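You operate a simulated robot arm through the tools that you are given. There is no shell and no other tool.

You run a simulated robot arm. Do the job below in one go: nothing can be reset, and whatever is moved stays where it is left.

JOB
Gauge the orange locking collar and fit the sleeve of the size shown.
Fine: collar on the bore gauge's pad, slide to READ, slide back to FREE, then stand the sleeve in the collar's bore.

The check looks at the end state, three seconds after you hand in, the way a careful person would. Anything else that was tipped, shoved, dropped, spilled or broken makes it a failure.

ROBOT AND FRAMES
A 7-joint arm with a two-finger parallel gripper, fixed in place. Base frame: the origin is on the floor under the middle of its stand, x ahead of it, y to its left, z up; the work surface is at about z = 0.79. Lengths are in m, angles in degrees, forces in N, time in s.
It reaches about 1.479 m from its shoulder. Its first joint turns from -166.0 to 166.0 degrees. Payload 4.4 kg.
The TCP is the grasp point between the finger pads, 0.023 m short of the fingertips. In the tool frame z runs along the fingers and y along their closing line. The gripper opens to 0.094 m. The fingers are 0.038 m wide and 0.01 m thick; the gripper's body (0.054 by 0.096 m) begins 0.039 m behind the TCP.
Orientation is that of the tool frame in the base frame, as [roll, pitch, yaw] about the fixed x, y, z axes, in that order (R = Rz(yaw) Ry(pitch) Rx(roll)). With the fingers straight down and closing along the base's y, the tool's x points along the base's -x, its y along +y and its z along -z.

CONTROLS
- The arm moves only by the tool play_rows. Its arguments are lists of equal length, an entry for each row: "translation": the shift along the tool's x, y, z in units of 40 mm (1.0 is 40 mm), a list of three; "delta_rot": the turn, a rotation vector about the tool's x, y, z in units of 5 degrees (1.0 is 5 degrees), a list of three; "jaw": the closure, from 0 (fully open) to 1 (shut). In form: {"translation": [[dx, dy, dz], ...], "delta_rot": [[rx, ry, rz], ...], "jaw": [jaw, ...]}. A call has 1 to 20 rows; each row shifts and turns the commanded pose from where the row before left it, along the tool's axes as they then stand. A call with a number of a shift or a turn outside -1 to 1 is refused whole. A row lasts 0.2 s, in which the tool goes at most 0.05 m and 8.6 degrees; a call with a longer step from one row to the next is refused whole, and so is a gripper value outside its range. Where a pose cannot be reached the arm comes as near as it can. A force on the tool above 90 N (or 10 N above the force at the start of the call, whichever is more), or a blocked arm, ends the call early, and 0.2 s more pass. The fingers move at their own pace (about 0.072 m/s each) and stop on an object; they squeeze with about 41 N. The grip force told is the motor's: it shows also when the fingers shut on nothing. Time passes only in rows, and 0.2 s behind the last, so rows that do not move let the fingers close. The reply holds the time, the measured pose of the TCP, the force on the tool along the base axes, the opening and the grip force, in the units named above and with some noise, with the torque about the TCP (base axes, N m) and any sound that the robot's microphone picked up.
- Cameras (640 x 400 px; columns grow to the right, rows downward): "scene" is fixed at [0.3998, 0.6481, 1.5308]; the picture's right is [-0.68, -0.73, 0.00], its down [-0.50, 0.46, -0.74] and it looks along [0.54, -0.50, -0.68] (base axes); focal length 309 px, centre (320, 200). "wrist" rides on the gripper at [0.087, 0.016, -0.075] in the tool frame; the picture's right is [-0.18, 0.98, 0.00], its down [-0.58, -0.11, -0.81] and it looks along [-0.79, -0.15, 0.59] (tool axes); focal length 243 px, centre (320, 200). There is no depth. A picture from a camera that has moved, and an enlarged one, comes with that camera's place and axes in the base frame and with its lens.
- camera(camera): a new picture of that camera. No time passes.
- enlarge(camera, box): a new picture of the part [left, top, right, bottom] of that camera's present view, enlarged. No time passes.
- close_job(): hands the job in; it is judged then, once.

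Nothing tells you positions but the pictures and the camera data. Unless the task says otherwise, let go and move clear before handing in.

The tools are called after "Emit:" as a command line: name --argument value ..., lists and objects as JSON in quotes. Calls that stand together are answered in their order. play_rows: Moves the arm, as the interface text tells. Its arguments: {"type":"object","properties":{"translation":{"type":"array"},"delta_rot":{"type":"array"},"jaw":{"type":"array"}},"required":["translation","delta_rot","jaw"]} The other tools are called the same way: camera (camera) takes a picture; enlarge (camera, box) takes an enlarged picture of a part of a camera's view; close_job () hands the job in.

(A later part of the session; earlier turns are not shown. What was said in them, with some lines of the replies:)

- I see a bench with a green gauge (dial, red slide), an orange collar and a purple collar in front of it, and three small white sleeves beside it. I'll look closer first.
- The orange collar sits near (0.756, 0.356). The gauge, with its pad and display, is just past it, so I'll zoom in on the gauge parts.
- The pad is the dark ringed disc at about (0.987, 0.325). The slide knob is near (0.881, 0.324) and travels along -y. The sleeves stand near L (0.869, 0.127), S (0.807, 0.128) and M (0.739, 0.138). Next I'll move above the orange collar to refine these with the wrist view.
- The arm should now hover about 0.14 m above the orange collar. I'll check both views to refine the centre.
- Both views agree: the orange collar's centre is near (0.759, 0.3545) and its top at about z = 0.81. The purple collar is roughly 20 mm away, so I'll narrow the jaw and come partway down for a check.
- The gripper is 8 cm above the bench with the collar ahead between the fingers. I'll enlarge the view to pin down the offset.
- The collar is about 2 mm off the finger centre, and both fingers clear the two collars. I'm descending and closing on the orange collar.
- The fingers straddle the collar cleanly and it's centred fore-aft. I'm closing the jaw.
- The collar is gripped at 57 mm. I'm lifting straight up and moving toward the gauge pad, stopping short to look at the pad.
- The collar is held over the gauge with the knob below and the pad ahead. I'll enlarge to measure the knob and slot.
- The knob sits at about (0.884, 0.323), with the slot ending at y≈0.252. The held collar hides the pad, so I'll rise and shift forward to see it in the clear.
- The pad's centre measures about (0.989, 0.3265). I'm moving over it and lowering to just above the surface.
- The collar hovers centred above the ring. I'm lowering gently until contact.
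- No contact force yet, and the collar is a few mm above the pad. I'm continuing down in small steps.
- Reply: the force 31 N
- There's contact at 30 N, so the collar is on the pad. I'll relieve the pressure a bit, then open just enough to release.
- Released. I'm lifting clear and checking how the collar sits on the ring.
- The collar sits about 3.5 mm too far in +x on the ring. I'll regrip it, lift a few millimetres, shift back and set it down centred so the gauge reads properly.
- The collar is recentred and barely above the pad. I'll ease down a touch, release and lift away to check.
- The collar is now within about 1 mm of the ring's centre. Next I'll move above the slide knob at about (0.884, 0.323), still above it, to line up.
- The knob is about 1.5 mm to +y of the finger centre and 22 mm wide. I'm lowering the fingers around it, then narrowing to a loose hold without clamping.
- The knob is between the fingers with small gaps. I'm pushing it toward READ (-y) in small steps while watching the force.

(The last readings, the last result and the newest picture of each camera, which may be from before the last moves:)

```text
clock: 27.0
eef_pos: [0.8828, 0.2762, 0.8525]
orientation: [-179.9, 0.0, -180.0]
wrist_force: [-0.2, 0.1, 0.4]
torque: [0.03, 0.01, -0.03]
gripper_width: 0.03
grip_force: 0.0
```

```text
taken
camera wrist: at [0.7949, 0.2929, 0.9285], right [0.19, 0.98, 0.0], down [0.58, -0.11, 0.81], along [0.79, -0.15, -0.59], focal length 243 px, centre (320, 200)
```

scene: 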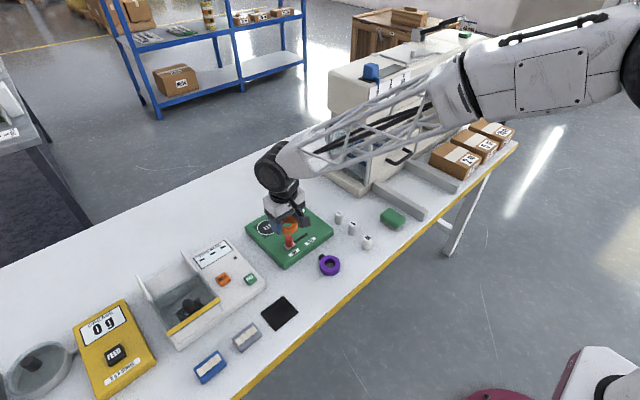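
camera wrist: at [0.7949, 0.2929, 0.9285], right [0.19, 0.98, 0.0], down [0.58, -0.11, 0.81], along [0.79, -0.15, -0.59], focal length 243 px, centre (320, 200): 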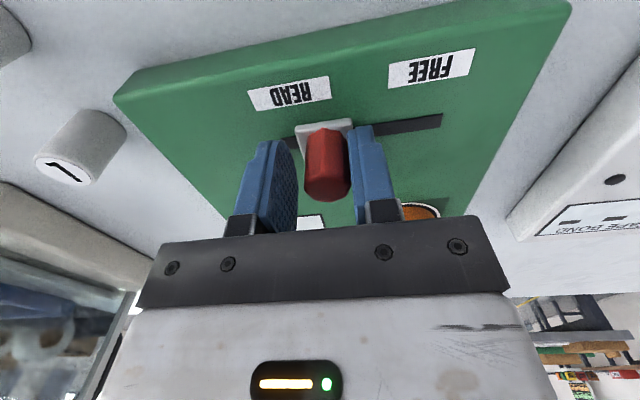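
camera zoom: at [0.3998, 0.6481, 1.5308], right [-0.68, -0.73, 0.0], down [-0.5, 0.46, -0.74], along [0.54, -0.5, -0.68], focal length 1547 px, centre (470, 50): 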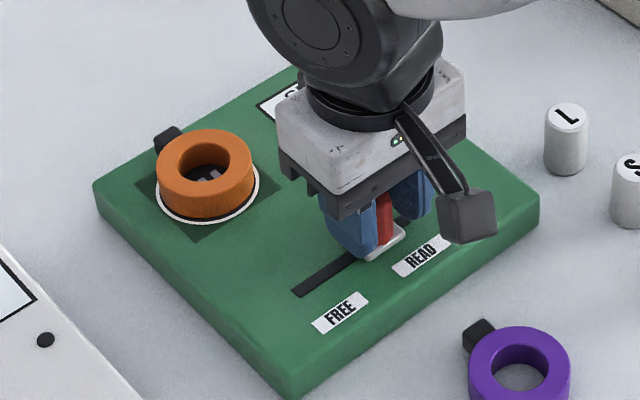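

The slide moves freely and is now near READ. I'm continuing in small steps to its stop.

Emit:
play_rows --translation '[[0, -0.1, 0], [0, -0.1, 0], [0, -0.05, 0], [0, 0, 0]]' --delta_rot '[[0, 0, 0], [0, 0, 0], [0, 0, 0], [0, 0, 0]]' --jaw '[0.68, 0.68, 0.68, 0.68]'

Emit:
enlarge --camera "scene" --box '[240, 190, 340, 270]'

Emit:
enlarge --camera "wrist" --box '[200, 50, 460, 220]'

```text
clock: 28.0
eef_pos: [0.8815, 0.2659, 0.8537]
orientation: [-179.9, 0.0, -179.9]
wrist_force: [-0.8, 8.6, -2.6]
torque: [0.12, 0.02, 0.03]
gripper_width: 0.0339
grip_force: 4.2
```

```text
5.00 times, centred on (290, 230) of scene
camera zoom: at [0.3998, 0.6481, 1.5308], right [-0.68, -0.73, 0.0], down [-0.5, 0.46, -0.74], along [0.54, -0.5, -0.68], focal length 1547 px, centre (470, 50)
```

zoom: 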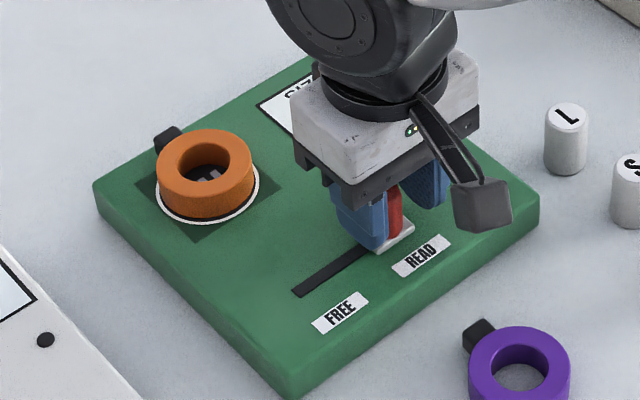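

```text
2.35 times, centred on (330, 135) of wrist
camera zoom: at [0.7945, 0.2828, 0.9293], right [0.18, 0.98, 0.0], down [0.58, -0.11, 0.81], along [0.79, -0.15, -0.59], focal length 571 px, centre (296, 353)
```

zoom: 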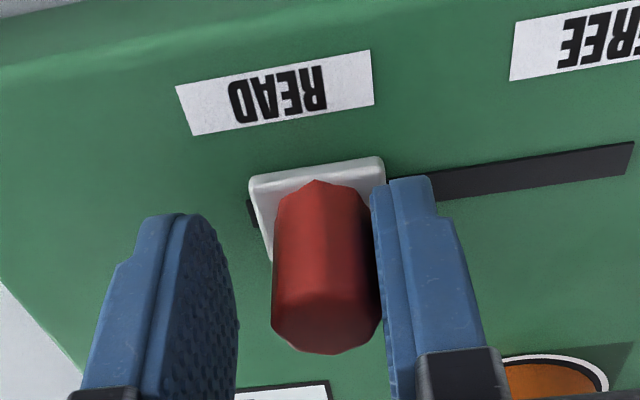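

The force rose to 8.6 N, so the slide seems to be at its READ stop. I'll back off the contact slightly and lift straight up to read the display.

Emit:
play_rows --translation '[[0, 0.08, 0], [0, 0, 0], [0, 0, -0.4], [0, 0, -0.8], [0, 0, -0.8], [0.3, 0, -0.8], [0.5, 0, -0.8], [0, 0, 0]]' --delta_rot '[[0, 0, 0], [0, 0, 0], [0, 0, 0], [0, 0, 0], [0, 0, 0], [0, 0, 0], [0, 0, 0], [0, 0, 0]]' --jaw '[0.62, 0.62, 0.62, 0.62, 0.62, 0.62, 0.62, 0.62]'

Emit:
camera --camera "wrist"

Emit:
enlarge --camera "scene" --box '[240, 190, 340, 270]'

```text
clock: 29.8
eef_pos: [0.8506, 0.2685, 0.9982]
orientation: [-179.9, 0.0, 179.9]
wrist_force: [0.2, -0.6, -0.2]
torque: [0.01, -0.02, 0.03]
gripper_width: 0.0356
grip_force: 0.1
```

```text
taken
camera wrist: at [0.7627, 0.2846, 1.0729], right [0.19, 0.98, 0.0], down [0.58, -0.11, 0.81], along [0.79, -0.15, -0.59], focal length 243 px, centre (320, 200)
```

wrist: 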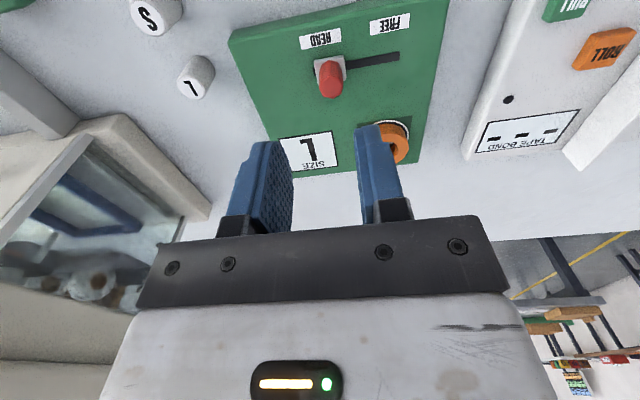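

```text
5.00 times, centred on (290, 230) of scene
camera zoom: at [0.3998, 0.6481, 1.5308], right [-0.68, -0.73, 0.0], down [-0.5, 0.46, -0.74], along [0.54, -0.5, -0.68], focal length 1547 px, centre (470, 50)
```

zoom: 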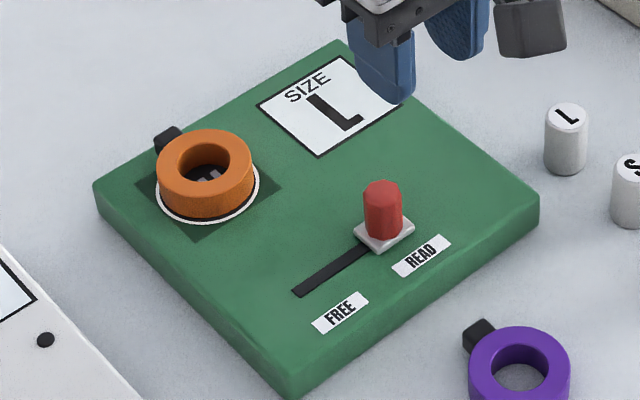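

The display now shows "L". I'll confirm that with an enlargement and check the knob position before sliding back.

Emit:
enlarge --camera "wrist" --box '[260, 30, 440, 190]'

Emit:
enlarge --camera "scene" --box '[280, 195, 330, 227]'

```text
2.50 times, centred on (350, 110) of wrist
camera zoom: at [0.7627, 0.2846, 1.0729], right [0.19, 0.98, 0.0], down [0.58, -0.11, 0.81], along [0.79, -0.15, -0.59], focal length 606 px, centre (245, 425)
```

zoom: 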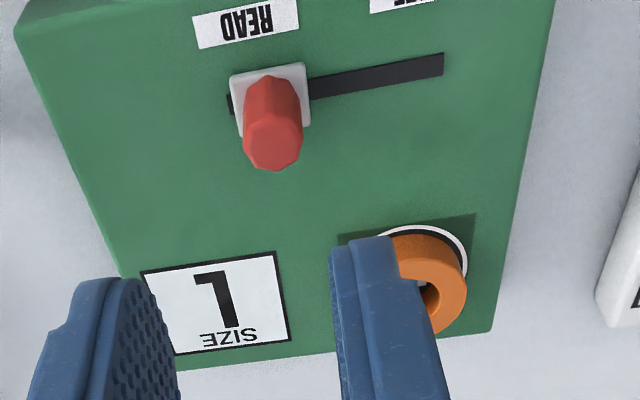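

```text
12.50 times, centred on (305, 211) of scene
camera zoom: at [0.3998, 0.6481, 1.5308], right [-0.68, -0.73, 0.0], down [-0.5, 0.46, -0.74], along [0.54, -0.5, -0.68], focal length 3868 px, centre (508, 62)
```

zoom: 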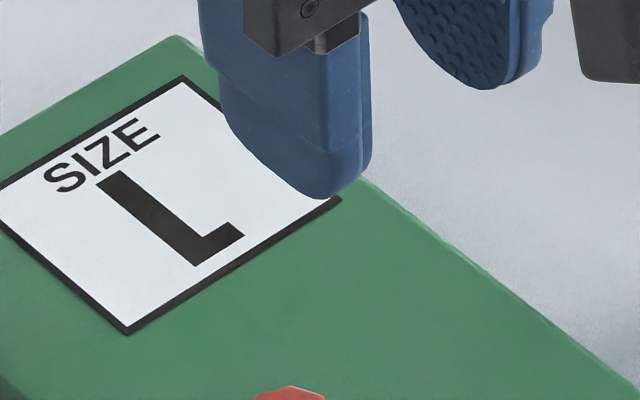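

The reading is L, and the knob is at (0.882, 0.272). I'm going back down around it to return it to FREE.

Emit:
play_rows --translation '[[-0.5, 0.07, 0.8], [-0.3, 0, 0.8], [0, 0, 0.8], [0, 0, 0.8], [0, 0, 0.4], [0, 0, 0], [0, 0, 0]]' --delta_rot '[[0, 0, 0], [0, 0, 0], [0, 0, 0], [0, 0, 0], [0, 0, 0], [0, 0, 0], [0, 0, 0]]' --jaw '[0.45, 0.45, 0.45, 0.45, 0.45, 0.66, 0.66]'

Emit:
camera --camera "wrist"

Emit:
enlarge --camera "scene" --box '[240, 190, 340, 270]'

```text
clock: 31.4
eef_pos: [0.8819, 0.2721, 0.8539]
orientation: [-179.8, 0.0, 179.9]
wrist_force: [-0.3, 0.1, 0.5]
torque: [0.0, 0.0, 0.01]
gripper_width: 0.0319
grip_force: 0.1
```

```text
taken
camera wrist: at [0.795, 0.2877, 0.9295], right [0.19, 0.98, 0.0], down [0.58, -0.11, 0.81], along [0.79, -0.15, -0.59], focal length 243 px, centre (320, 200)
```

wrist: 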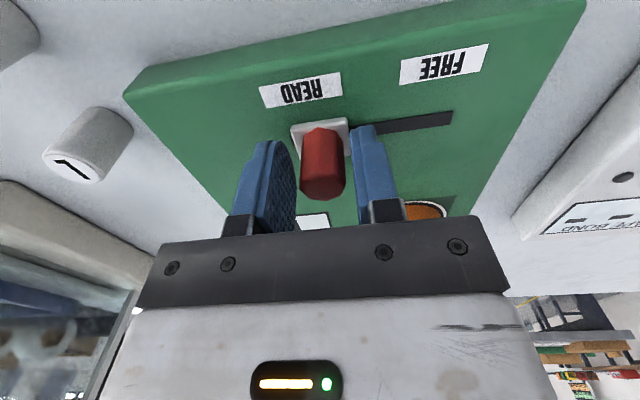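

```text
5.00 times, centred on (290, 230) of scene
camera zoom: at [0.3998, 0.6481, 1.5308], right [-0.68, -0.73, 0.0], down [-0.5, 0.46, -0.74], along [0.54, -0.5, -0.68], focal length 1547 px, centre (470, 50)
```

zoom: 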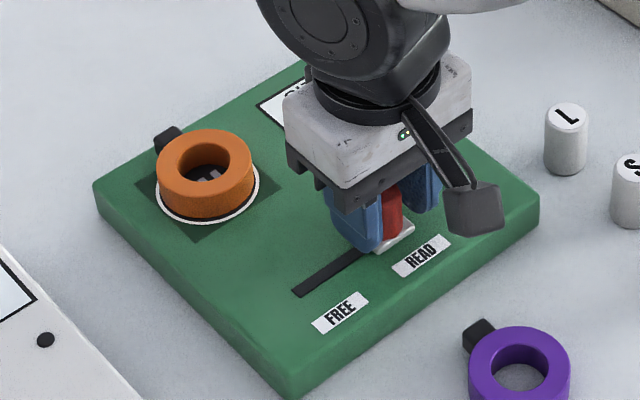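

I'm pushing the slide back toward FREE (+y) in steps.

Emit:
play_rows --translation '[[0, 0.2, 0], [0, 0.25, 0], [0, 0.25, 0], [0, 0.25, 0], [0, 0.25, 0], [0, 0, 0]]' --delta_rot '[[0, 0, 0], [0, 0, 0], [0, 0, 0], [0, 0, 0], [0, 0, 0], [0, 0, 0]]' --jaw '[0.66, 0.66, 0.66, 0.66, 0.66, 0.66]'

Emit:
play_rows --translation '[[0, 0.1, 0], [0, 0.08, 0], [0, 0, 0]]' --delta_rot '[[0, 0, 0], [0, 0, 0], [0, 0, 0]]' --jaw '[0.66, 0.66, 0.66]'

Emit:
camera --camera "wrist"

```text
clock: 32.8
eef_pos: [0.8818, 0.3209, 0.8542]
orientation: [-179.9, 0.1, 179.9]
wrist_force: [0.9, 0.0, -0.7]
torque: [-0.04, -0.01, 0.02]
gripper_width: 0.0322
grip_force: 0.0
```

```text
clock: 33.6
eef_pos: [0.8829, 0.3274, 0.8543]
orientation: [-179.9, 0.0, 180.0]
wrist_force: [0.0, -0.6, 0.0]
torque: [-0.01, -0.05, 0.01]
gripper_width: 0.0322
grip_force: 0.1
```

```text
taken
camera wrist: at [0.7951, 0.3439, 0.9301], right [0.19, 0.98, 0.0], down [0.58, -0.11, 0.81], along [0.79, -0.15, -0.59], focal length 243 px, centre (320, 200)
```

wrist: 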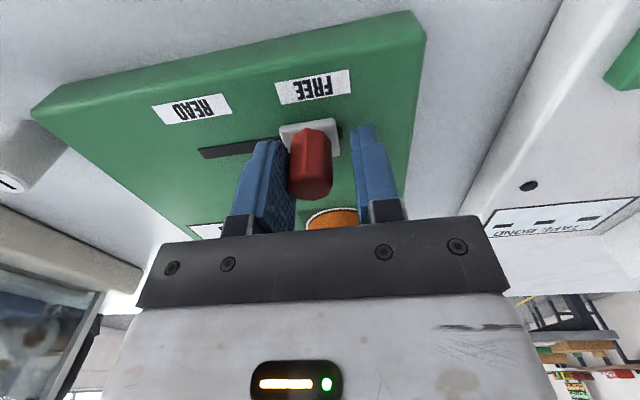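

No resistance yet, so the slide hasn't reached its stop. I'm nudging a little more.

Emit:
play_rows --translation '[[0, 0.06, 0], [0, 0, 0]]' --delta_rot '[[0, 0, 0], [0, 0, 0]]' --jaw '[0.66, 0.66]'

Emit:
play_rows --translation '[[0, 0.05, 0], [0, 0, 0]]' --delta_rot '[[0, 0, 0], [0, 0, 0]]' --jaw '[0.66, 0.66]'

```text
clock: 34.2
eef_pos: [0.8831, 0.33, 0.8531]
orientation: [-179.9, 0.0, 179.8]
wrist_force: [0.6, -2.8, -0.9]
torque: [-0.01, 0.09, -0.01]
gripper_width: 0.0335
grip_force: 1.9
```

```text
clock: 34.8
eef_pos: [0.8818, 0.3328, 0.8539]
orientation: [-179.9, -0.1, 179.9]
wrist_force: [-3.6, -10.6, 3.4]
torque: [-0.09, 0.11, -0.06]
gripper_width: 0.0369
grip_force: 5.5
```

The slide hit its FREE stop (10.6 N). I'm backing off the contact and lifting straight up to verify.

Emit:
play_rows --translation '[[0, -0.13, 0], [0, 0, 0], [0, 0, -0.4], [0, 0, -0.8], [0, 0, -0.8], [0, 0, -0.8], [0, -0.8, -0.5], [0, 0, 0]]' --delta_rot '[[0, 0, 0], [0, 0, 0], [0, 0, 0], [0, 0, 0], [0, 0, 0], [0, 0, 0], [0, 0, 0], [0, 0, 0]]' --jaw '[0.62, 0.58, 0.58, 0.58, 0.58, 0.58, 0.58, 0.58]'

Emit:
enlarge --camera "scene" --box '[240, 190, 340, 270]'

Emit:
camera --camera "wrist"

```text
clock: 36.6
eef_pos: [0.8826, 0.2954, 0.9854]
orientation: [180.0, 0.1, 179.9]
wrist_force: [-1.1, 0.0, -0.3]
torque: [0.0, -0.01, -0.02]
gripper_width: 0.0398
grip_force: 0.1
```

```text
5.00 times, centred on (290, 230) of scene
camera zoom: at [0.3998, 0.6481, 1.5308], right [-0.68, -0.73, 0.0], down [-0.5, 0.46, -0.74], along [0.54, -0.5, -0.68], focal length 1547 px, centre (470, 50)
```

zoom: 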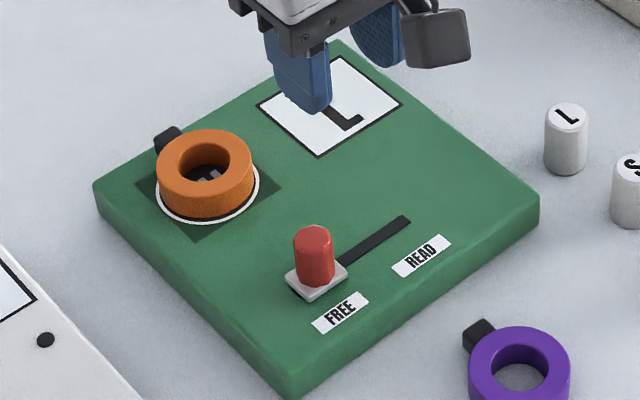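

```text
taken
camera wrist: at [0.7953, 0.3112, 1.0612], right [0.19, 0.98, 0.0], down [0.58, -0.11, 0.81], along [0.79, -0.15, -0.59], focal length 243 px, centre (320, 200)
```

wrist: 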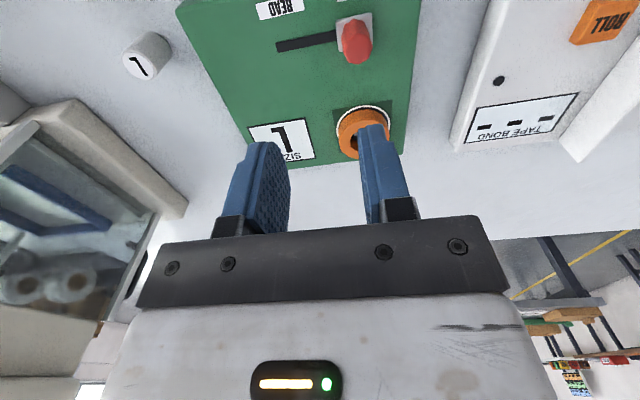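

The slide is at FREE, the display still shows L, and the collar hasn't moved. Next I'll locate the L sleeve precisely.

Emit:
enlarge --camera "wrist" --box '[90, 10, 210, 110]'

Emit:
enlarge --camera "scene" --box '[320, 195, 380, 255]'

```text
4.00 times, centred on (150, 60) of wrist
camera zoom: at [0.7953, 0.3112, 1.0612], right [0.19, 0.98, 0.0], down [0.58, -0.11, 0.81], along [0.79, -0.15, -0.59], focal length 970 px, centre (1000, 760)
```

zoom: 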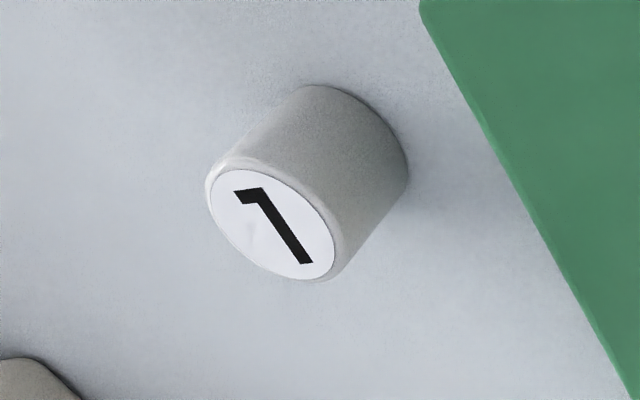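

```text
6.67 times, centred on (350, 225) of scene
camera zoom: at [0.3998, 0.6481, 1.5308], right [-0.68, -0.73, 0.0], down [-0.5, 0.46, -0.74], along [0.54, -0.5, -0.68], focal length 2063 px, centre (120, 33)
```

zoom: 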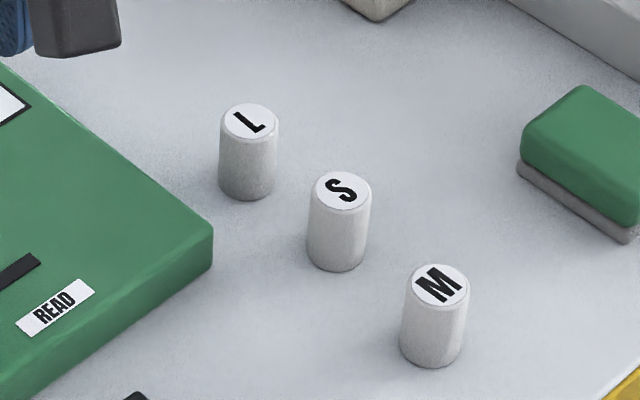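

The L sleeve stands at about (0.8687, 0.1268). I'm moving above it with the jaw partly open.

Emit:
play_rows --translation '[[0.07, -0.84, 0.1], [0.07, -0.84, 0.2], [0.07, -0.84, 0.3], [0.07, -0.84, 0.4], [0.06, -0.84, 0.4], [0, 0, 0], [0, 0, 0]]' --delta_rot '[[0, 0, 0], [0, 0, 0], [0, 0, 0], [0, 0, 0], [0, 0, 0], [0, 0, 0], [0, 0, 0]]' --jaw '[0.4, 0.4, 0.4, 0.4, 0.4, 0.4, 0.4]'

Emit:
camera --camera "wrist"

Emit:
enlarge --camera "wrist" --box '[220, 0, 420, 140]'

Emit:
camera --camera "scene"

```text
clock: 38.2
eef_pos: [0.8674, 0.128, 0.9293]
orientation: [-179.8, 0.1, 179.9]
wrist_force: [0.3, 0.5, -0.1]
torque: [0.0, 0.0, 0.0]
gripper_width: 0.0563
grip_force: 0.0
```

```text
taken
camera wrist: at [0.7803, 0.1448, 1.0045], right [0.19, 0.98, 0.0], down [0.58, -0.11, 0.81], along [0.79, -0.15, -0.59], focal length 243 px, centre (320, 200)
```

wrist: 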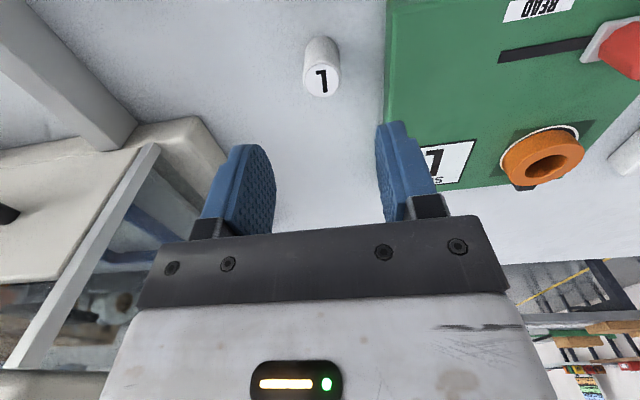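

```text
2.86 times, centred on (320, 70) of wrist
camera zoom: at [0.7803, 0.1448, 1.0045], right [0.19, 0.98, 0.0], down [0.58, -0.11, 0.81], along [0.79, -0.15, -0.59], focal length 693 px, centre (320, 571)
```

zoom: 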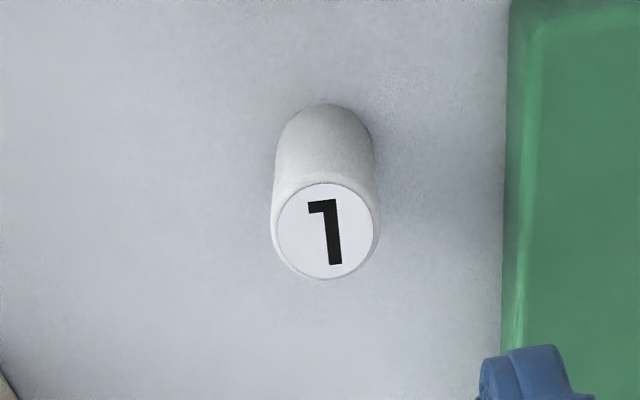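

```text
taken
```

scene: 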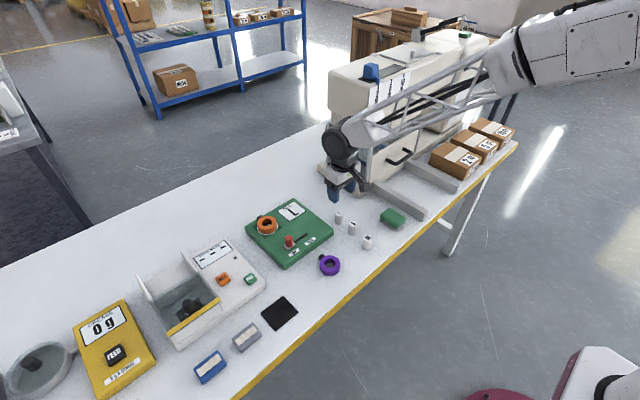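

The L sleeve measures at (0.870, 0.129), upright with its top near z = 0.83. I'm lowering to grip its upper part, leaving the lower part free for the collar.

Emit:
play_rows --translation '[[-0.07, 0.015, 0.5], [0, 0, 0.6], [0, 0, 0.4], [0, 0, 0], [0, 0, 0]]' --delta_rot '[[0, 0, 0], [0, 0, 0], [0, 0, 0], [0, 0, 0], [0, 0, 0]]' --jaw '[0.4, 0.4, 0.4, 0.4, 0.4]'

Emit:
enlarge --camera "wrist" --box '[200, 40, 440, 220]'

Emit:
enlarge --camera "scene" --box '[300, 170, 400, 250]'

```text
clock: 39.4
eef_pos: [0.8697, 0.1284, 0.868]
orientation: [-179.9, -0.1, 179.9]
wrist_force: [0.3, 0.3, 0.8]
torque: [-0.02, 0.02, -0.01]
gripper_width: 0.0565
grip_force: 0.1
```

```text
2.22 times, centred on (320, 130) of wrist
camera zoom: at [0.784, 0.1447, 0.9442], right [0.19, 0.98, 0.0], down [0.58, -0.11, 0.81], along [0.79, -0.15, -0.59], focal length 539 px, centre (320, 356)
```

zoom: 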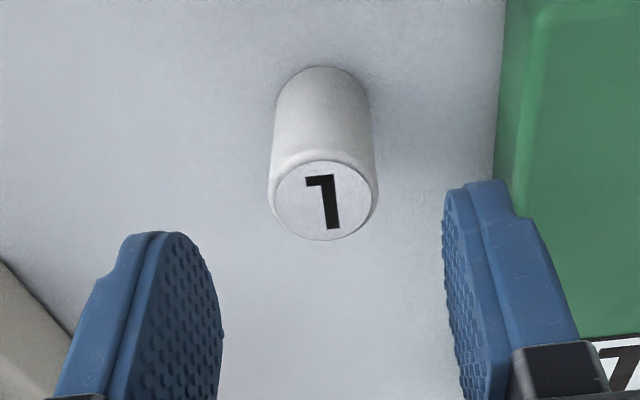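

```text
5.00 times, centred on (350, 210) of scene
camera zoom: at [0.3998, 0.6481, 1.5308], right [-0.68, -0.73, 0.0], down [-0.5, 0.46, -0.74], along [0.54, -0.5, -0.68], focal length 1547 px, centre (170, 150)
```

zoom: 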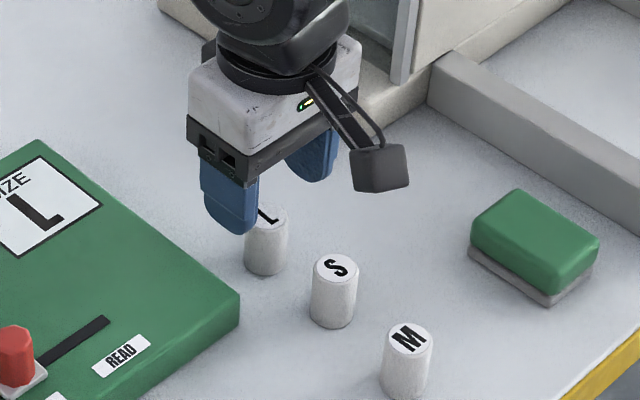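

Alignment is good to within about 1 mm. I'm lowering the final 32 mm and closing on the sleeve.

Emit:
play_rows --translation '[[0.02, 0.01, 0.4], [0, 0, 0.4], [0, 0, 0], [0, 0, 0], [0, 0, 0], [0, 0, 0], [0, 0, 0]]' --delta_rot '[[0, 0, 0], [0, 0, 0], [0, 0, 0], [0, 0, 0], [0, 0, 0], [0, 0, 0], [0, 0, 0]]' --jaw '[0.4, 0.4, 0.4, 1, 1, 1, 1]'

Emit:
camera --camera "wrist"

Emit:
enlarge --camera "scene" --box '[300, 170, 400, 250]'

```text
clock: 41.0
eef_pos: [0.8707, 0.1281, 0.8378]
orientation: [-179.9, 0.0, 179.9]
wrist_force: [0.2, 0.3, 1.0]
torque: [-0.01, -0.01, 0.0]
gripper_width: 0.0263
grip_force: 41.0
```

```text
taken
camera wrist: at [0.783, 0.1451, 0.9141], right [0.19, 0.98, 0.0], down [0.58, -0.11, 0.81], along [0.79, -0.15, -0.59], focal length 243 px, centre (320, 200)
```

wrist: 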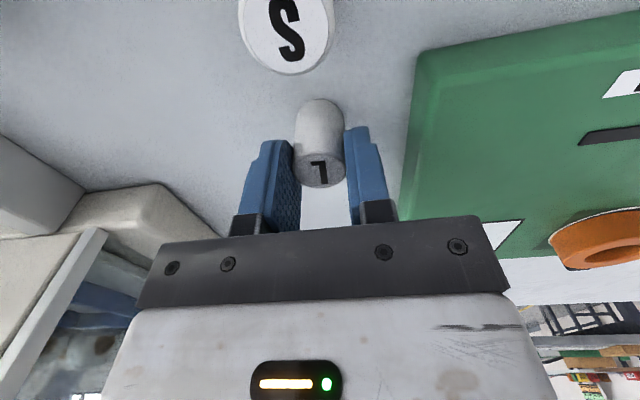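

```text
5.00 times, centred on (350, 210) of scene
camera zoom: at [0.3998, 0.6481, 1.5308], right [-0.68, -0.73, 0.0], down [-0.5, 0.46, -0.74], along [0.54, -0.5, -0.68], focal length 1547 px, centre (170, 150)
```

zoom: 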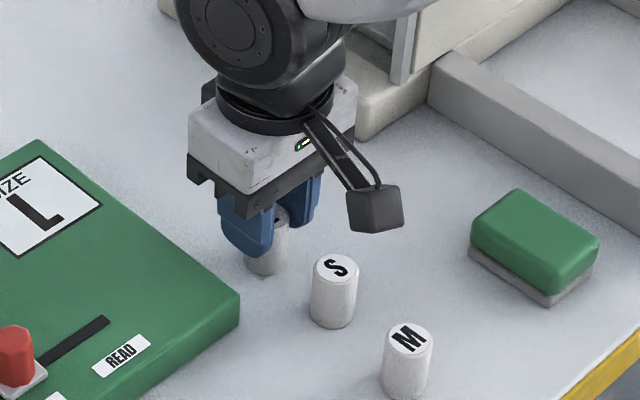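

The sleeve is gripped at 26 mm. I'm lifting it straight up and carrying it over the gauge to hover above the collar.

Emit:
play_rows --translation '[[0, 0, -0.3], [0, 0, -0.5], [0, 0, -0.7], [0, 0, -0.8], [0, 0, -0.8], [-0.49, 0.82, 0], [-0.49, 0.82, 0], [-0.49, 0.82, 0], [-0.49, 0.82, 0], [-0.49, 0.82, 0], [-0.49, 0.82, 0], [0, 0, 0], [0, 0, 0]]' --delta_rot '[[0, 0, 0], [0, 0, 0], [0, 0, 0], [0, 0, 0], [0, 0, 0], [0, 0, 0], [0, 0, 0], [0, 0, 0], [0, 0, 0], [0, 0, 0], [0, 0, 0], [0, 0, 0], [0, 0, 0]]' --jaw '[1, 1, 1, 1, 1, 1, 1, 1, 1, 1, 1, 1, 1]'

Emit:
camera --camera "wrist"

Emit:
enlarge --camera "wrist" --box '[240, 20, 400, 120]'

Emit:
camera --camera "scene"

```text
clock: 43.8
eef_pos: [0.9864, 0.3265, 0.9634]
orientation: [-179.9, 0.0, 179.9]
wrist_force: [-0.3, 0.0, -0.8]
torque: [-0.02, 0.01, 0.04]
gripper_width: 0.0268
grip_force: 41.4
```

```text
taken
camera wrist: at [0.8993, 0.3421, 1.0385], right [0.19, 0.98, 0.0], down [0.58, -0.11, 0.81], along [0.79, -0.15, -0.59], focal length 243 px, centre (320, 200)
```

wrist: 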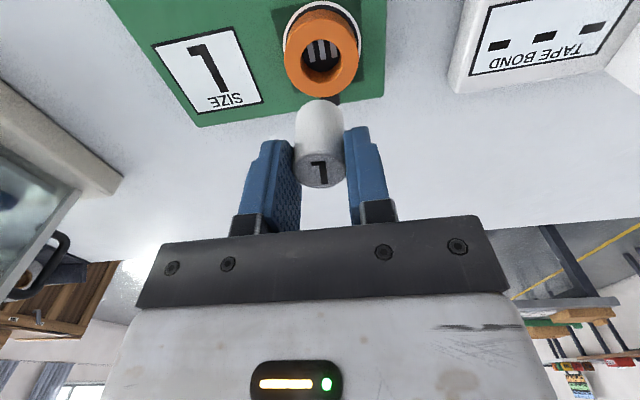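

```text
4.00 times, centred on (320, 70) of wrist
camera zoom: at [0.8993, 0.3421, 1.0385], right [0.19, 0.98, 0.0], down [0.58, -0.11, 0.81], along [0.79, -0.15, -0.59], focal length 970 px, centre (320, 720)
```

zoom: 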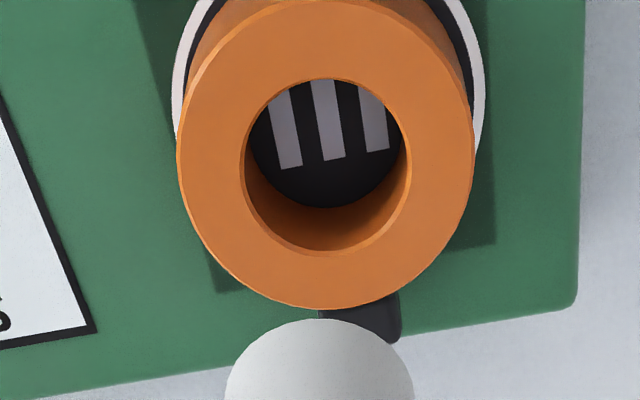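

```text
taken
```

scene: 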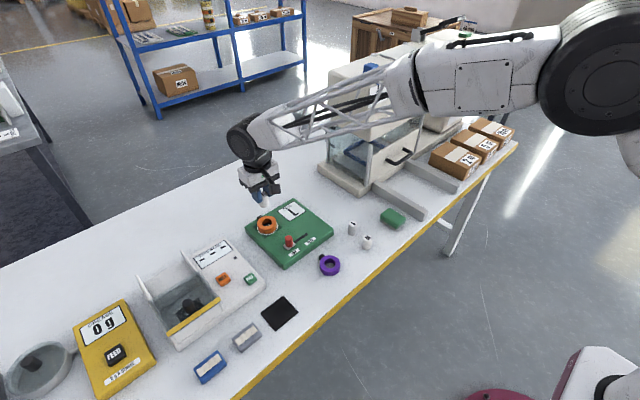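

The collar's bore is about 2.5 mm ahead of the sleeve, and the bore has about 3 mm of radial room. I'll correct for that and descend until the sleeve is just above the collar.

Emit:
play_rows --translation '[[-0.067, 0.015, 0.3], [0, 0, 0.5], [0, 0, 0.5], [0, 0, 0.45], [0, 0, 0], [0, 0, 0]]' --delta_rot '[[0, 0, 0], [0, 0, 0], [0, 0, 0], [0, 0, 0], [0, 0, 0], [0, 0, 0]]' --jaw '[1, 1, 1, 1, 1, 1]'

Emit:
enlarge --camera "wrist" --box '[240, 50, 400, 210]'

Emit:
enlarge --camera "scene" --box '[230, 180, 310, 240]'

```text
clock: 45.2
eef_pos: [0.9909, 0.3237, 0.8919]
orientation: [-179.9, -0.1, 179.9]
wrist_force: [0.4, 0.3, -1.2]
torque: [0.0, -0.01, 0.02]
gripper_width: 0.0264
grip_force: 40.9
```

```text
2.50 times, centred on (320, 130) of wrist
camera zoom: at [0.9036, 0.3403, 0.9674], right [0.19, 0.98, 0.0], down [0.58, -0.11, 0.81], along [0.79, -0.15, -0.59], focal length 606 px, centre (320, 375)
```

zoom: 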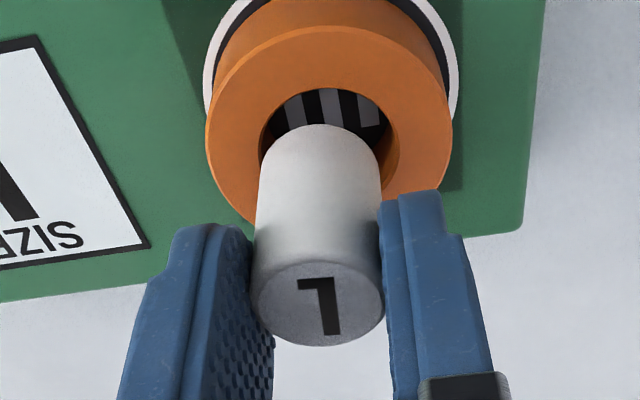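

```text
6.67 times, centred on (270, 210) of scene
camera zoom: at [0.3998, 0.6481, 1.5308], right [-0.68, -0.73, 0.0], down [-0.5, 0.46, -0.74], along [0.54, -0.5, -0.68], focal length 2063 px, centre (653, 133)
```

zoom: 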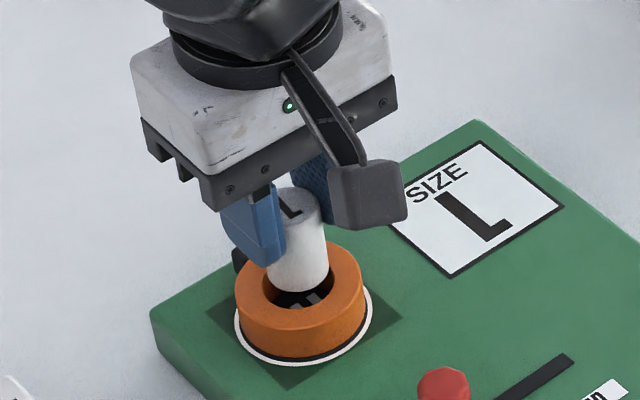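

The arm drifted a couple of millimetres, leaving the sleeve about 2 mm off the bore's centre. I'll correct that before inserting.

Emit:
play_rows --translation '[[0.04, 0.065, 0], [0, 0, 0], [0, 0, 0]]' --delta_rot '[[0, 0, 0], [0, 0, 0], [0, 0, 0]]' --jaw '[1, 1, 1]'

Emit:
enlarge --camera "wrist" --box '[240, 50, 400, 210]'

Emit:
enlarge --camera "scene" --box '[245, 195, 290, 235]'

```text
clock: 46.0
eef_pos: [0.9887, 0.3267, 0.8916]
orientation: [-180.0, 0.0, 180.0]
wrist_force: [-0.2, -0.2, -1.1]
torque: [0.0, -0.01, 0.0]
gripper_width: 0.0267
grip_force: 41.0
```

```text
2.50 times, centred on (320, 130) of wrist
camera zoom: at [0.9018, 0.3425, 0.9676], right [0.19, 0.98, 0.0], down [0.58, -0.11, 0.81], along [0.79, -0.15, -0.59], focal length 606 px, centre (320, 375)
```

zoom: 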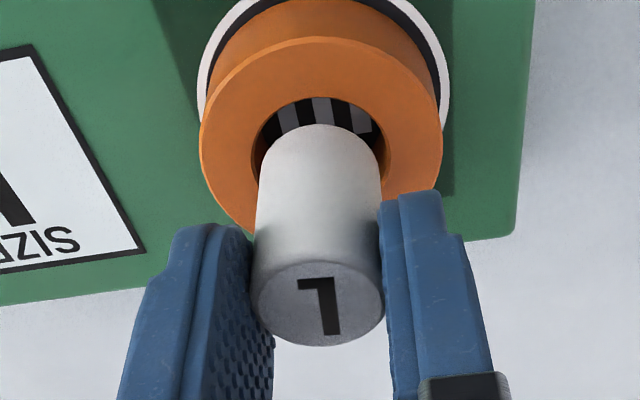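

```text
10.00 times, centred on (268, 215) of scene
camera zoom: at [0.3998, 0.6481, 1.5308], right [-0.68, -0.73, 0.0], down [-0.5, 0.46, -0.74], along [0.54, -0.5, -0.68], focal length 3094 px, centre (845, 50)
```

zoom: 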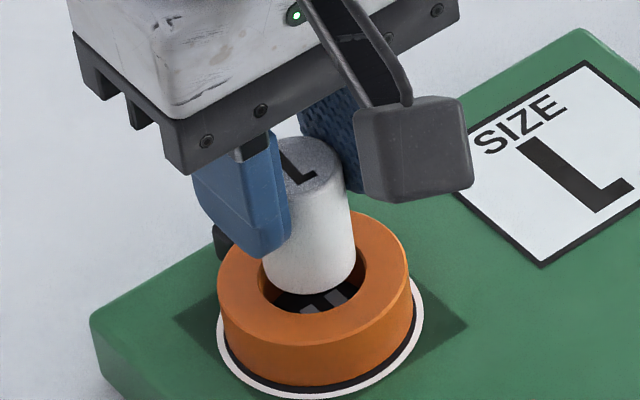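

The sleeve is now within about 0.5 mm of the bore's centre. I'm easing it down into the bore.

Emit:
play_rows --translation '[[0, 0, 0.08], [0, 0, 0.08], [0, 0, 0.08], [0, 0, 0]]' --delta_rot '[[0, 0, 0], [0, 0, 0], [0, 0, 0], [0, 0, 0]]' --jaw '[1, 1, 1, 1]'

Emit:
enlarge --camera "wrist" --box '[240, 50, 400, 210]'

Emit:
enlarge --camera "scene" --box '[245, 195, 290, 235]'

```text
clock: 47.0
eef_pos: [0.9888, 0.3273, 0.8826]
orientation: [-179.9, 0.0, 179.9]
wrist_force: [1.2, -0.1, -1.0]
torque: [-0.02, 0.0, -0.01]
gripper_width: 0.0266
grip_force: 40.9
```

```text
2.50 times, centred on (320, 130) of wrist
camera zoom: at [0.9024, 0.3437, 0.9581], right [0.19, 0.98, 0.0], down [0.58, -0.11, 0.81], along [0.79, -0.15, -0.59], focal length 606 px, centre (320, 375)
```

zoom: 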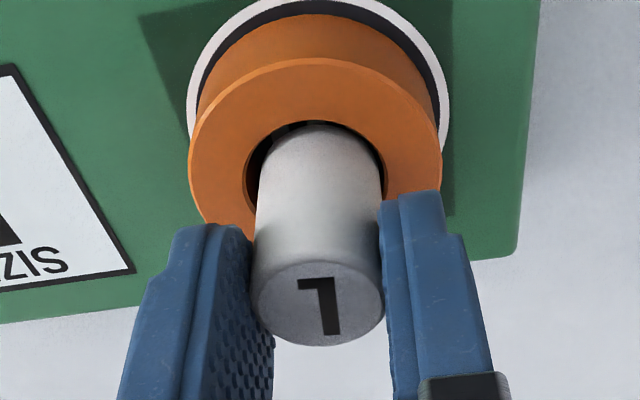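

```text
10.00 times, centred on (268, 215) of scene
camera zoom: at [0.3998, 0.6481, 1.5308], right [-0.68, -0.73, 0.0], down [-0.5, 0.46, -0.74], along [0.54, -0.5, -0.68], focal length 3094 px, centre (845, 50)
```

zoom: 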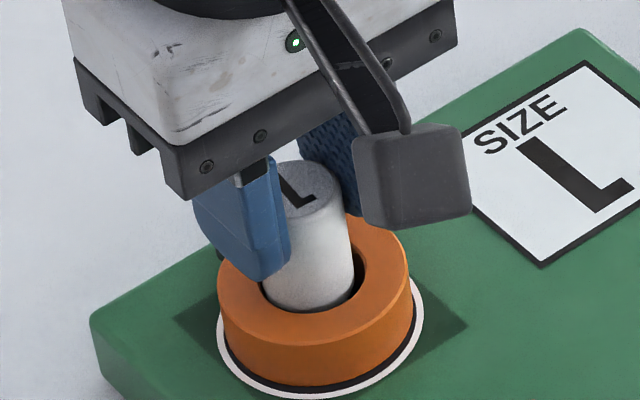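

The sleeve is entering the bore cleanly with no side force. I'm continuing down with a 0.8 mm sideways trim.

Emit:
play_rows --translation '[[0, -0.02, 0.06], [0, 0, 0.08], [0, 0, 0.08], [0, 0, 0]]' --delta_rot '[[0, 0, 0], [0, 0, 0], [0, 0, 0], [0, 0, 0]]' --jaw '[1, 1, 1, 1]'

Emit:
enlarge --camera "wrist" --box '[240, 50, 400, 210]'

Emit:
enlarge --camera "scene" --box '[245, 195, 290, 235]'

```text
clock: 48.0
eef_pos: [0.9903, 0.327, 0.873]
orientation: [-179.8, 0.0, 179.9]
wrist_force: [0.1, 0.0, -0.1]
torque: [0.02, 0.02, 0.0]
gripper_width: 0.0268
grip_force: 41.4
```

```text
2.50 times, centred on (320, 130) of wrist
camera zoom: at [0.903, 0.3433, 0.9498], right [0.19, 0.98, 0.0], down [0.58, -0.11, 0.81], along [0.79, -0.15, -0.59], focal length 606 px, centre (320, 375)
```

zoom: 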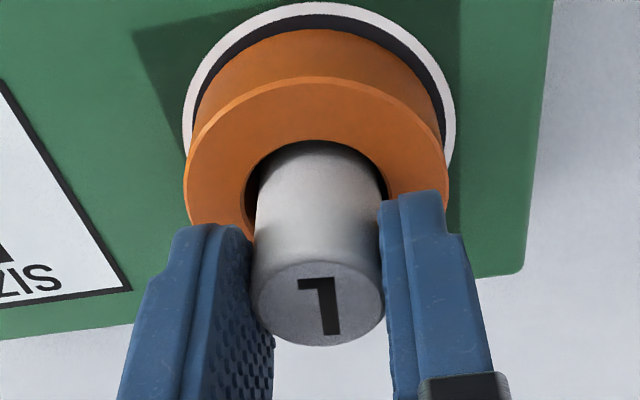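

```text
10.00 times, centred on (268, 215) of scene
camera zoom: at [0.3998, 0.6481, 1.5308], right [-0.68, -0.73, 0.0], down [-0.5, 0.46, -0.74], along [0.54, -0.5, -0.68], focal length 3094 px, centre (845, 50)
```

zoom: 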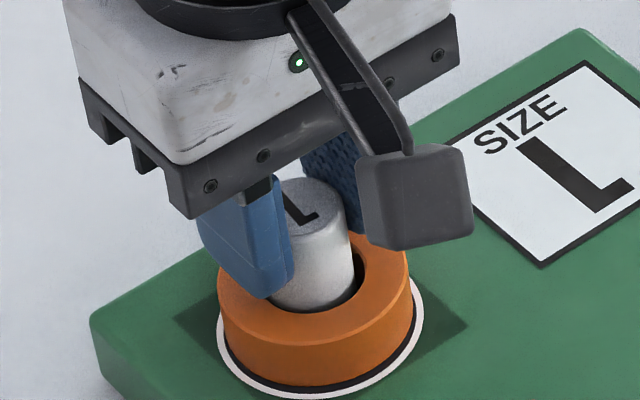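

The sleeve is about 10 mm into the bore with no contact force. I'm lowering in finer steps until it rests on the pad.

Emit:
play_rows --translation '[[0, -0.01, 0.05], [0, 0, 0.05], [0, 0, 0.03], [0, 0, 0]]' --delta_rot '[[0, 0, 0], [0, 0, 0], [0, 0, 0], [0, 0, 0]]' --jaw '[1, 1, 1, 1]'

Emit:
enlarge --camera "scene" --box '[245, 195, 290, 235]'

```text
clock: 49.0
eef_pos: [0.9889, 0.3267, 0.8677]
orientation: [-180.0, 0.0, 179.9]
wrist_force: [0.4, 0.2, -0.4]
torque: [0.01, -0.01, -0.01]
gripper_width: 0.0264
grip_force: 40.8
```

```text
10.00 times, centred on (268, 215) of scene
camera zoom: at [0.3998, 0.6481, 1.5308], right [-0.68, -0.73, 0.0], down [-0.5, 0.46, -0.74], along [0.54, -0.5, -0.68], focal length 3094 px, centre (845, 50)
```

zoom: 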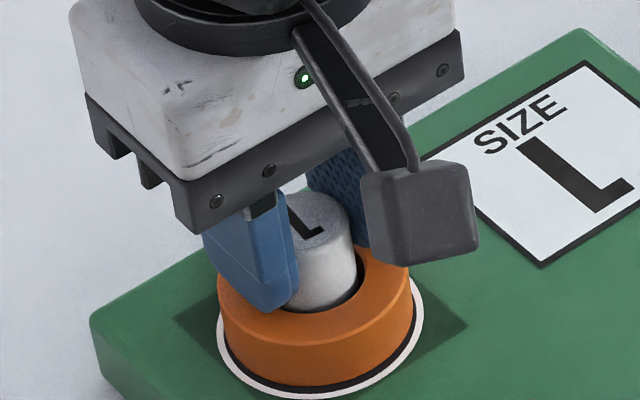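

There's still no contact. I'm going another millimetre or so at a time.

Emit:
play_rows --translation '[[0, 0, 0.03], [0, 0, 0]]' --delta_rot '[[0, 0, 0], [0, 0, 0]]' --jaw '[1, 1]'

Emit:
enlarge --camera "wrist" --box '[240, 50, 400, 210]'

```text
clock: 49.6
eef_pos: [0.9902, 0.3263, 0.8684]
orientation: [-179.9, 0.2, 179.8]
wrist_force: [-2.3, 1.7, 8.9]
torque: [0.05, 0.12, 0.02]
gripper_width: 0.0263
grip_force: 40.7
```

```text
2.50 times, centred on (320, 130) of wrist
camera zoom: at [0.9025, 0.3427, 0.9439], right [0.19, 0.98, 0.0], down [0.58, -0.11, 0.81], along [0.79, -0.15, -0.59], focal length 606 px, centre (320, 375)
```

zoom: 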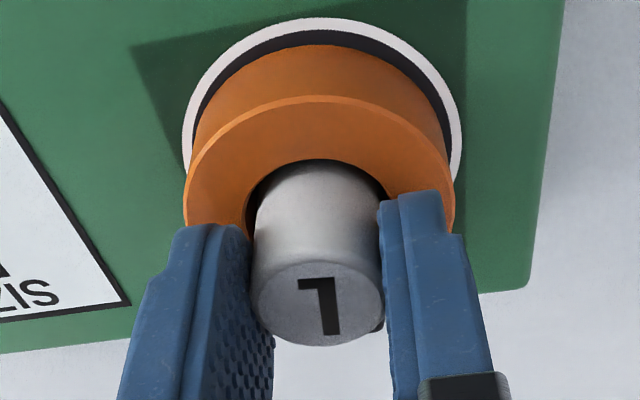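

There's light contact at 8.9 N, so the sleeve is resting on the pad inside the collar. I'll ease off half a millimetre, open the jaw slowly and check before lifting.

Emit:
play_rows --translation '[[0, 0, -0.012], [0, 0, 0], [0, 0, 0], [0, 0, 0], [0, 0, 0]]' --delta_rot '[[0, 0, 0], [0, 0, 0], [0, 0, 0], [0, 0, 0], [0, 0, 0]]' --jaw '[1, 0.68, 0.6, 0.5, 0.5]'

Emit:
enlarge --camera "wrist" --box '[240, 50, 400, 210]'

Emit:
enlarge --camera "scene" --box '[245, 195, 290, 235]'

```text
clock: 50.8
eef_pos: [0.9888, 0.3254, 0.8675]
orientation: [-179.9, -0.1, 179.9]
wrist_force: [-1.0, 0.9, 0.6]
torque: [-0.03, -0.02, 0.01]
gripper_width: 0.0473
grip_force: 0.1
```

```text
2.50 times, centred on (320, 130) of wrist
camera zoom: at [0.9022, 0.3426, 0.9438], right [0.19, 0.98, 0.0], down [0.58, -0.11, 0.81], along [0.79, -0.15, -0.59], focal length 606 px, centre (320, 375)
```

zoom: 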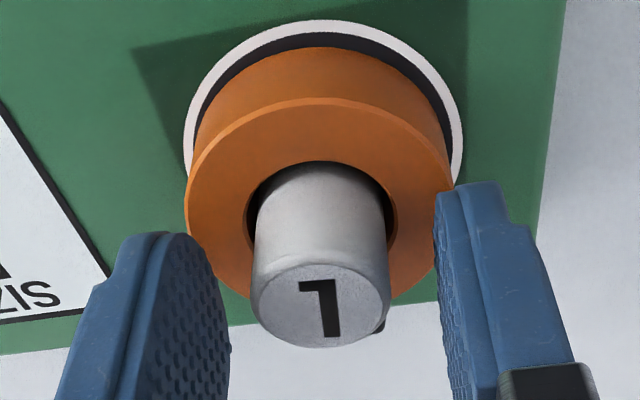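

```text
10.00 times, centred on (268, 215) of scene
camera zoom: at [0.3998, 0.6481, 1.5308], right [-0.68, -0.73, 0.0], down [-0.5, 0.46, -0.74], along [0.54, -0.5, -0.68], focal length 3094 px, centre (845, 50)
```

zoom: 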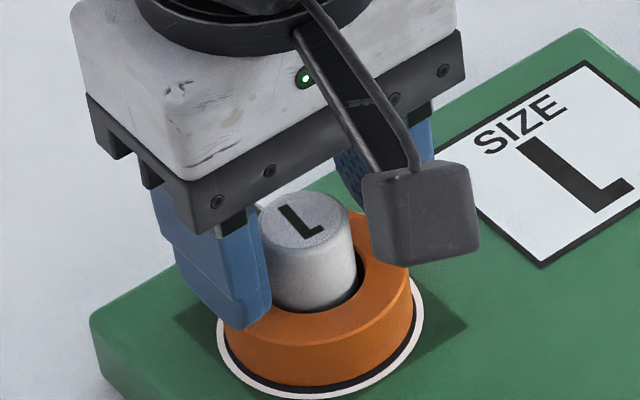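

The sleeve stands upright in the bore on its own. I'm lifting straight up, then retreating toward the arm's start side well above everything.

Emit:
play_rows --translation '[[0, 0, -0.2], [0, 0, -0.4], [0, 0, -0.7], [0, 0, -0.9], [0, 0, -0.9], [0, 0, -0.9], [0.6, -0.3, -0.6], [0.7, -0.4, -0.3], [0.7, -0.4, 0], [0.7, -0.4, 0], [0, 0, 0], [0, 0, 0], [0, 0, 0]]' --delta_rot '[[0, 0, 0], [0, 0, 0], [0, 0, 0], [0, 0, 0], [0, 0, 0], [0, 0, 0], [0, 0, 0], [0, 0, 0], [0, 0, 0], [0, 0, 0], [0, 0, 0], [0, 0, 0], [0, 0, 0]]' --jaw '[0.5, 0.5, 0.5, 0.5, 0.5, 0.5, 0.5, 0.5, 0.5, 0.5, 0.5, 0.5, 0.5]'

Emit:
camera --camera "scene"

Emit:
enlarge --camera "scene" --box '[240, 190, 340, 270]'

Emit:
camera --camera "wrist"

```text
clock: 53.6
eef_pos: [0.8822, 0.2675, 1.0648]
orientation: [-179.9, -0.1, 179.9]
wrist_force: [-0.2, -0.3, -0.1]
torque: [-0.01, 0.01, 0.02]
gripper_width: 0.047
grip_force: 0.0
```

```text
taken
```

scene: 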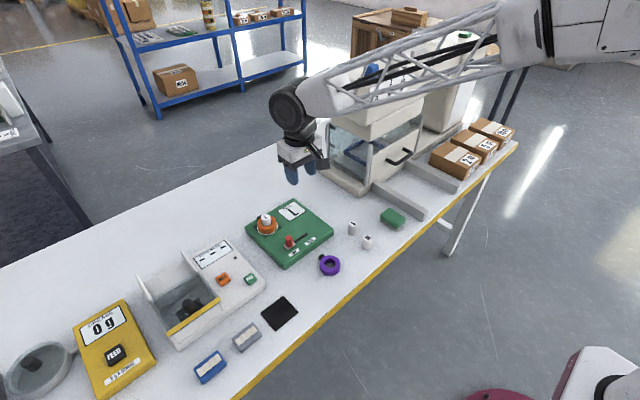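

```text
5.00 times, centred on (290, 230) of scene
camera zoom: at [0.3998, 0.6481, 1.5308], right [-0.68, -0.73, 0.0], down [-0.5, 0.46, -0.74], along [0.54, -0.5, -0.68], focal length 1547 px, centre (470, 50)
```

zoom: 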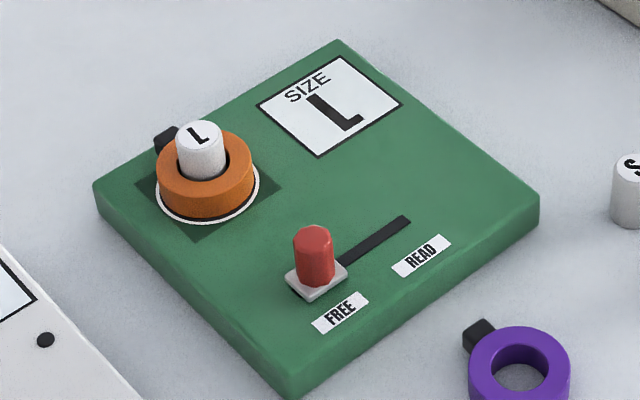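

```text
taken
camera wrist: at [0.7942, 0.2834, 1.1392], right [0.19, 0.98, 0.0], down [0.58, -0.11, 0.81], along [0.79, -0.15, -0.59], focal length 243 px, centre (320, 200)
```

wrist: 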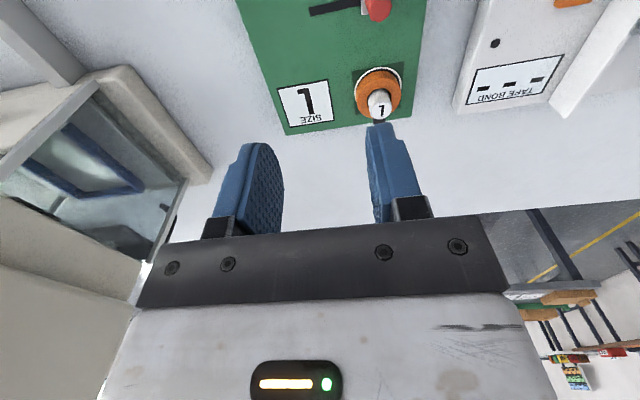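

Everything checks out: the collar is centred on the gauge pad, the gauge reads L, the slide is back at its FREE stop and the L sleeve stands upright in the bore. The purple collar and the S and M sleeves were not disturbed, and the arm is clear, so I'm handing in.

Emit:
close_job

```text
The job is handed in.
```

I gauged the orange collar as size L and stood the L sleeve upright in its bore. I've handed the job in, but the result hasn't come back.

- **Collar:** it rests on the gauge's pad, about 1 mm off the ring's centre. It first went down about 3.5 mm off, so I picked it up and reset it before taking the reading.
- **Slide:** I pushed it to its READ stop, where the display changed to L. I then pushed it back to its FREE stop, and it was still there in the last picture.
- **Sleeve:** it went into the bore without catching and rests on the pad.
- **Everything else:** in the last pictures the purple collar and the S and M sleeves were where they started. The gripper had let go and was well clear.
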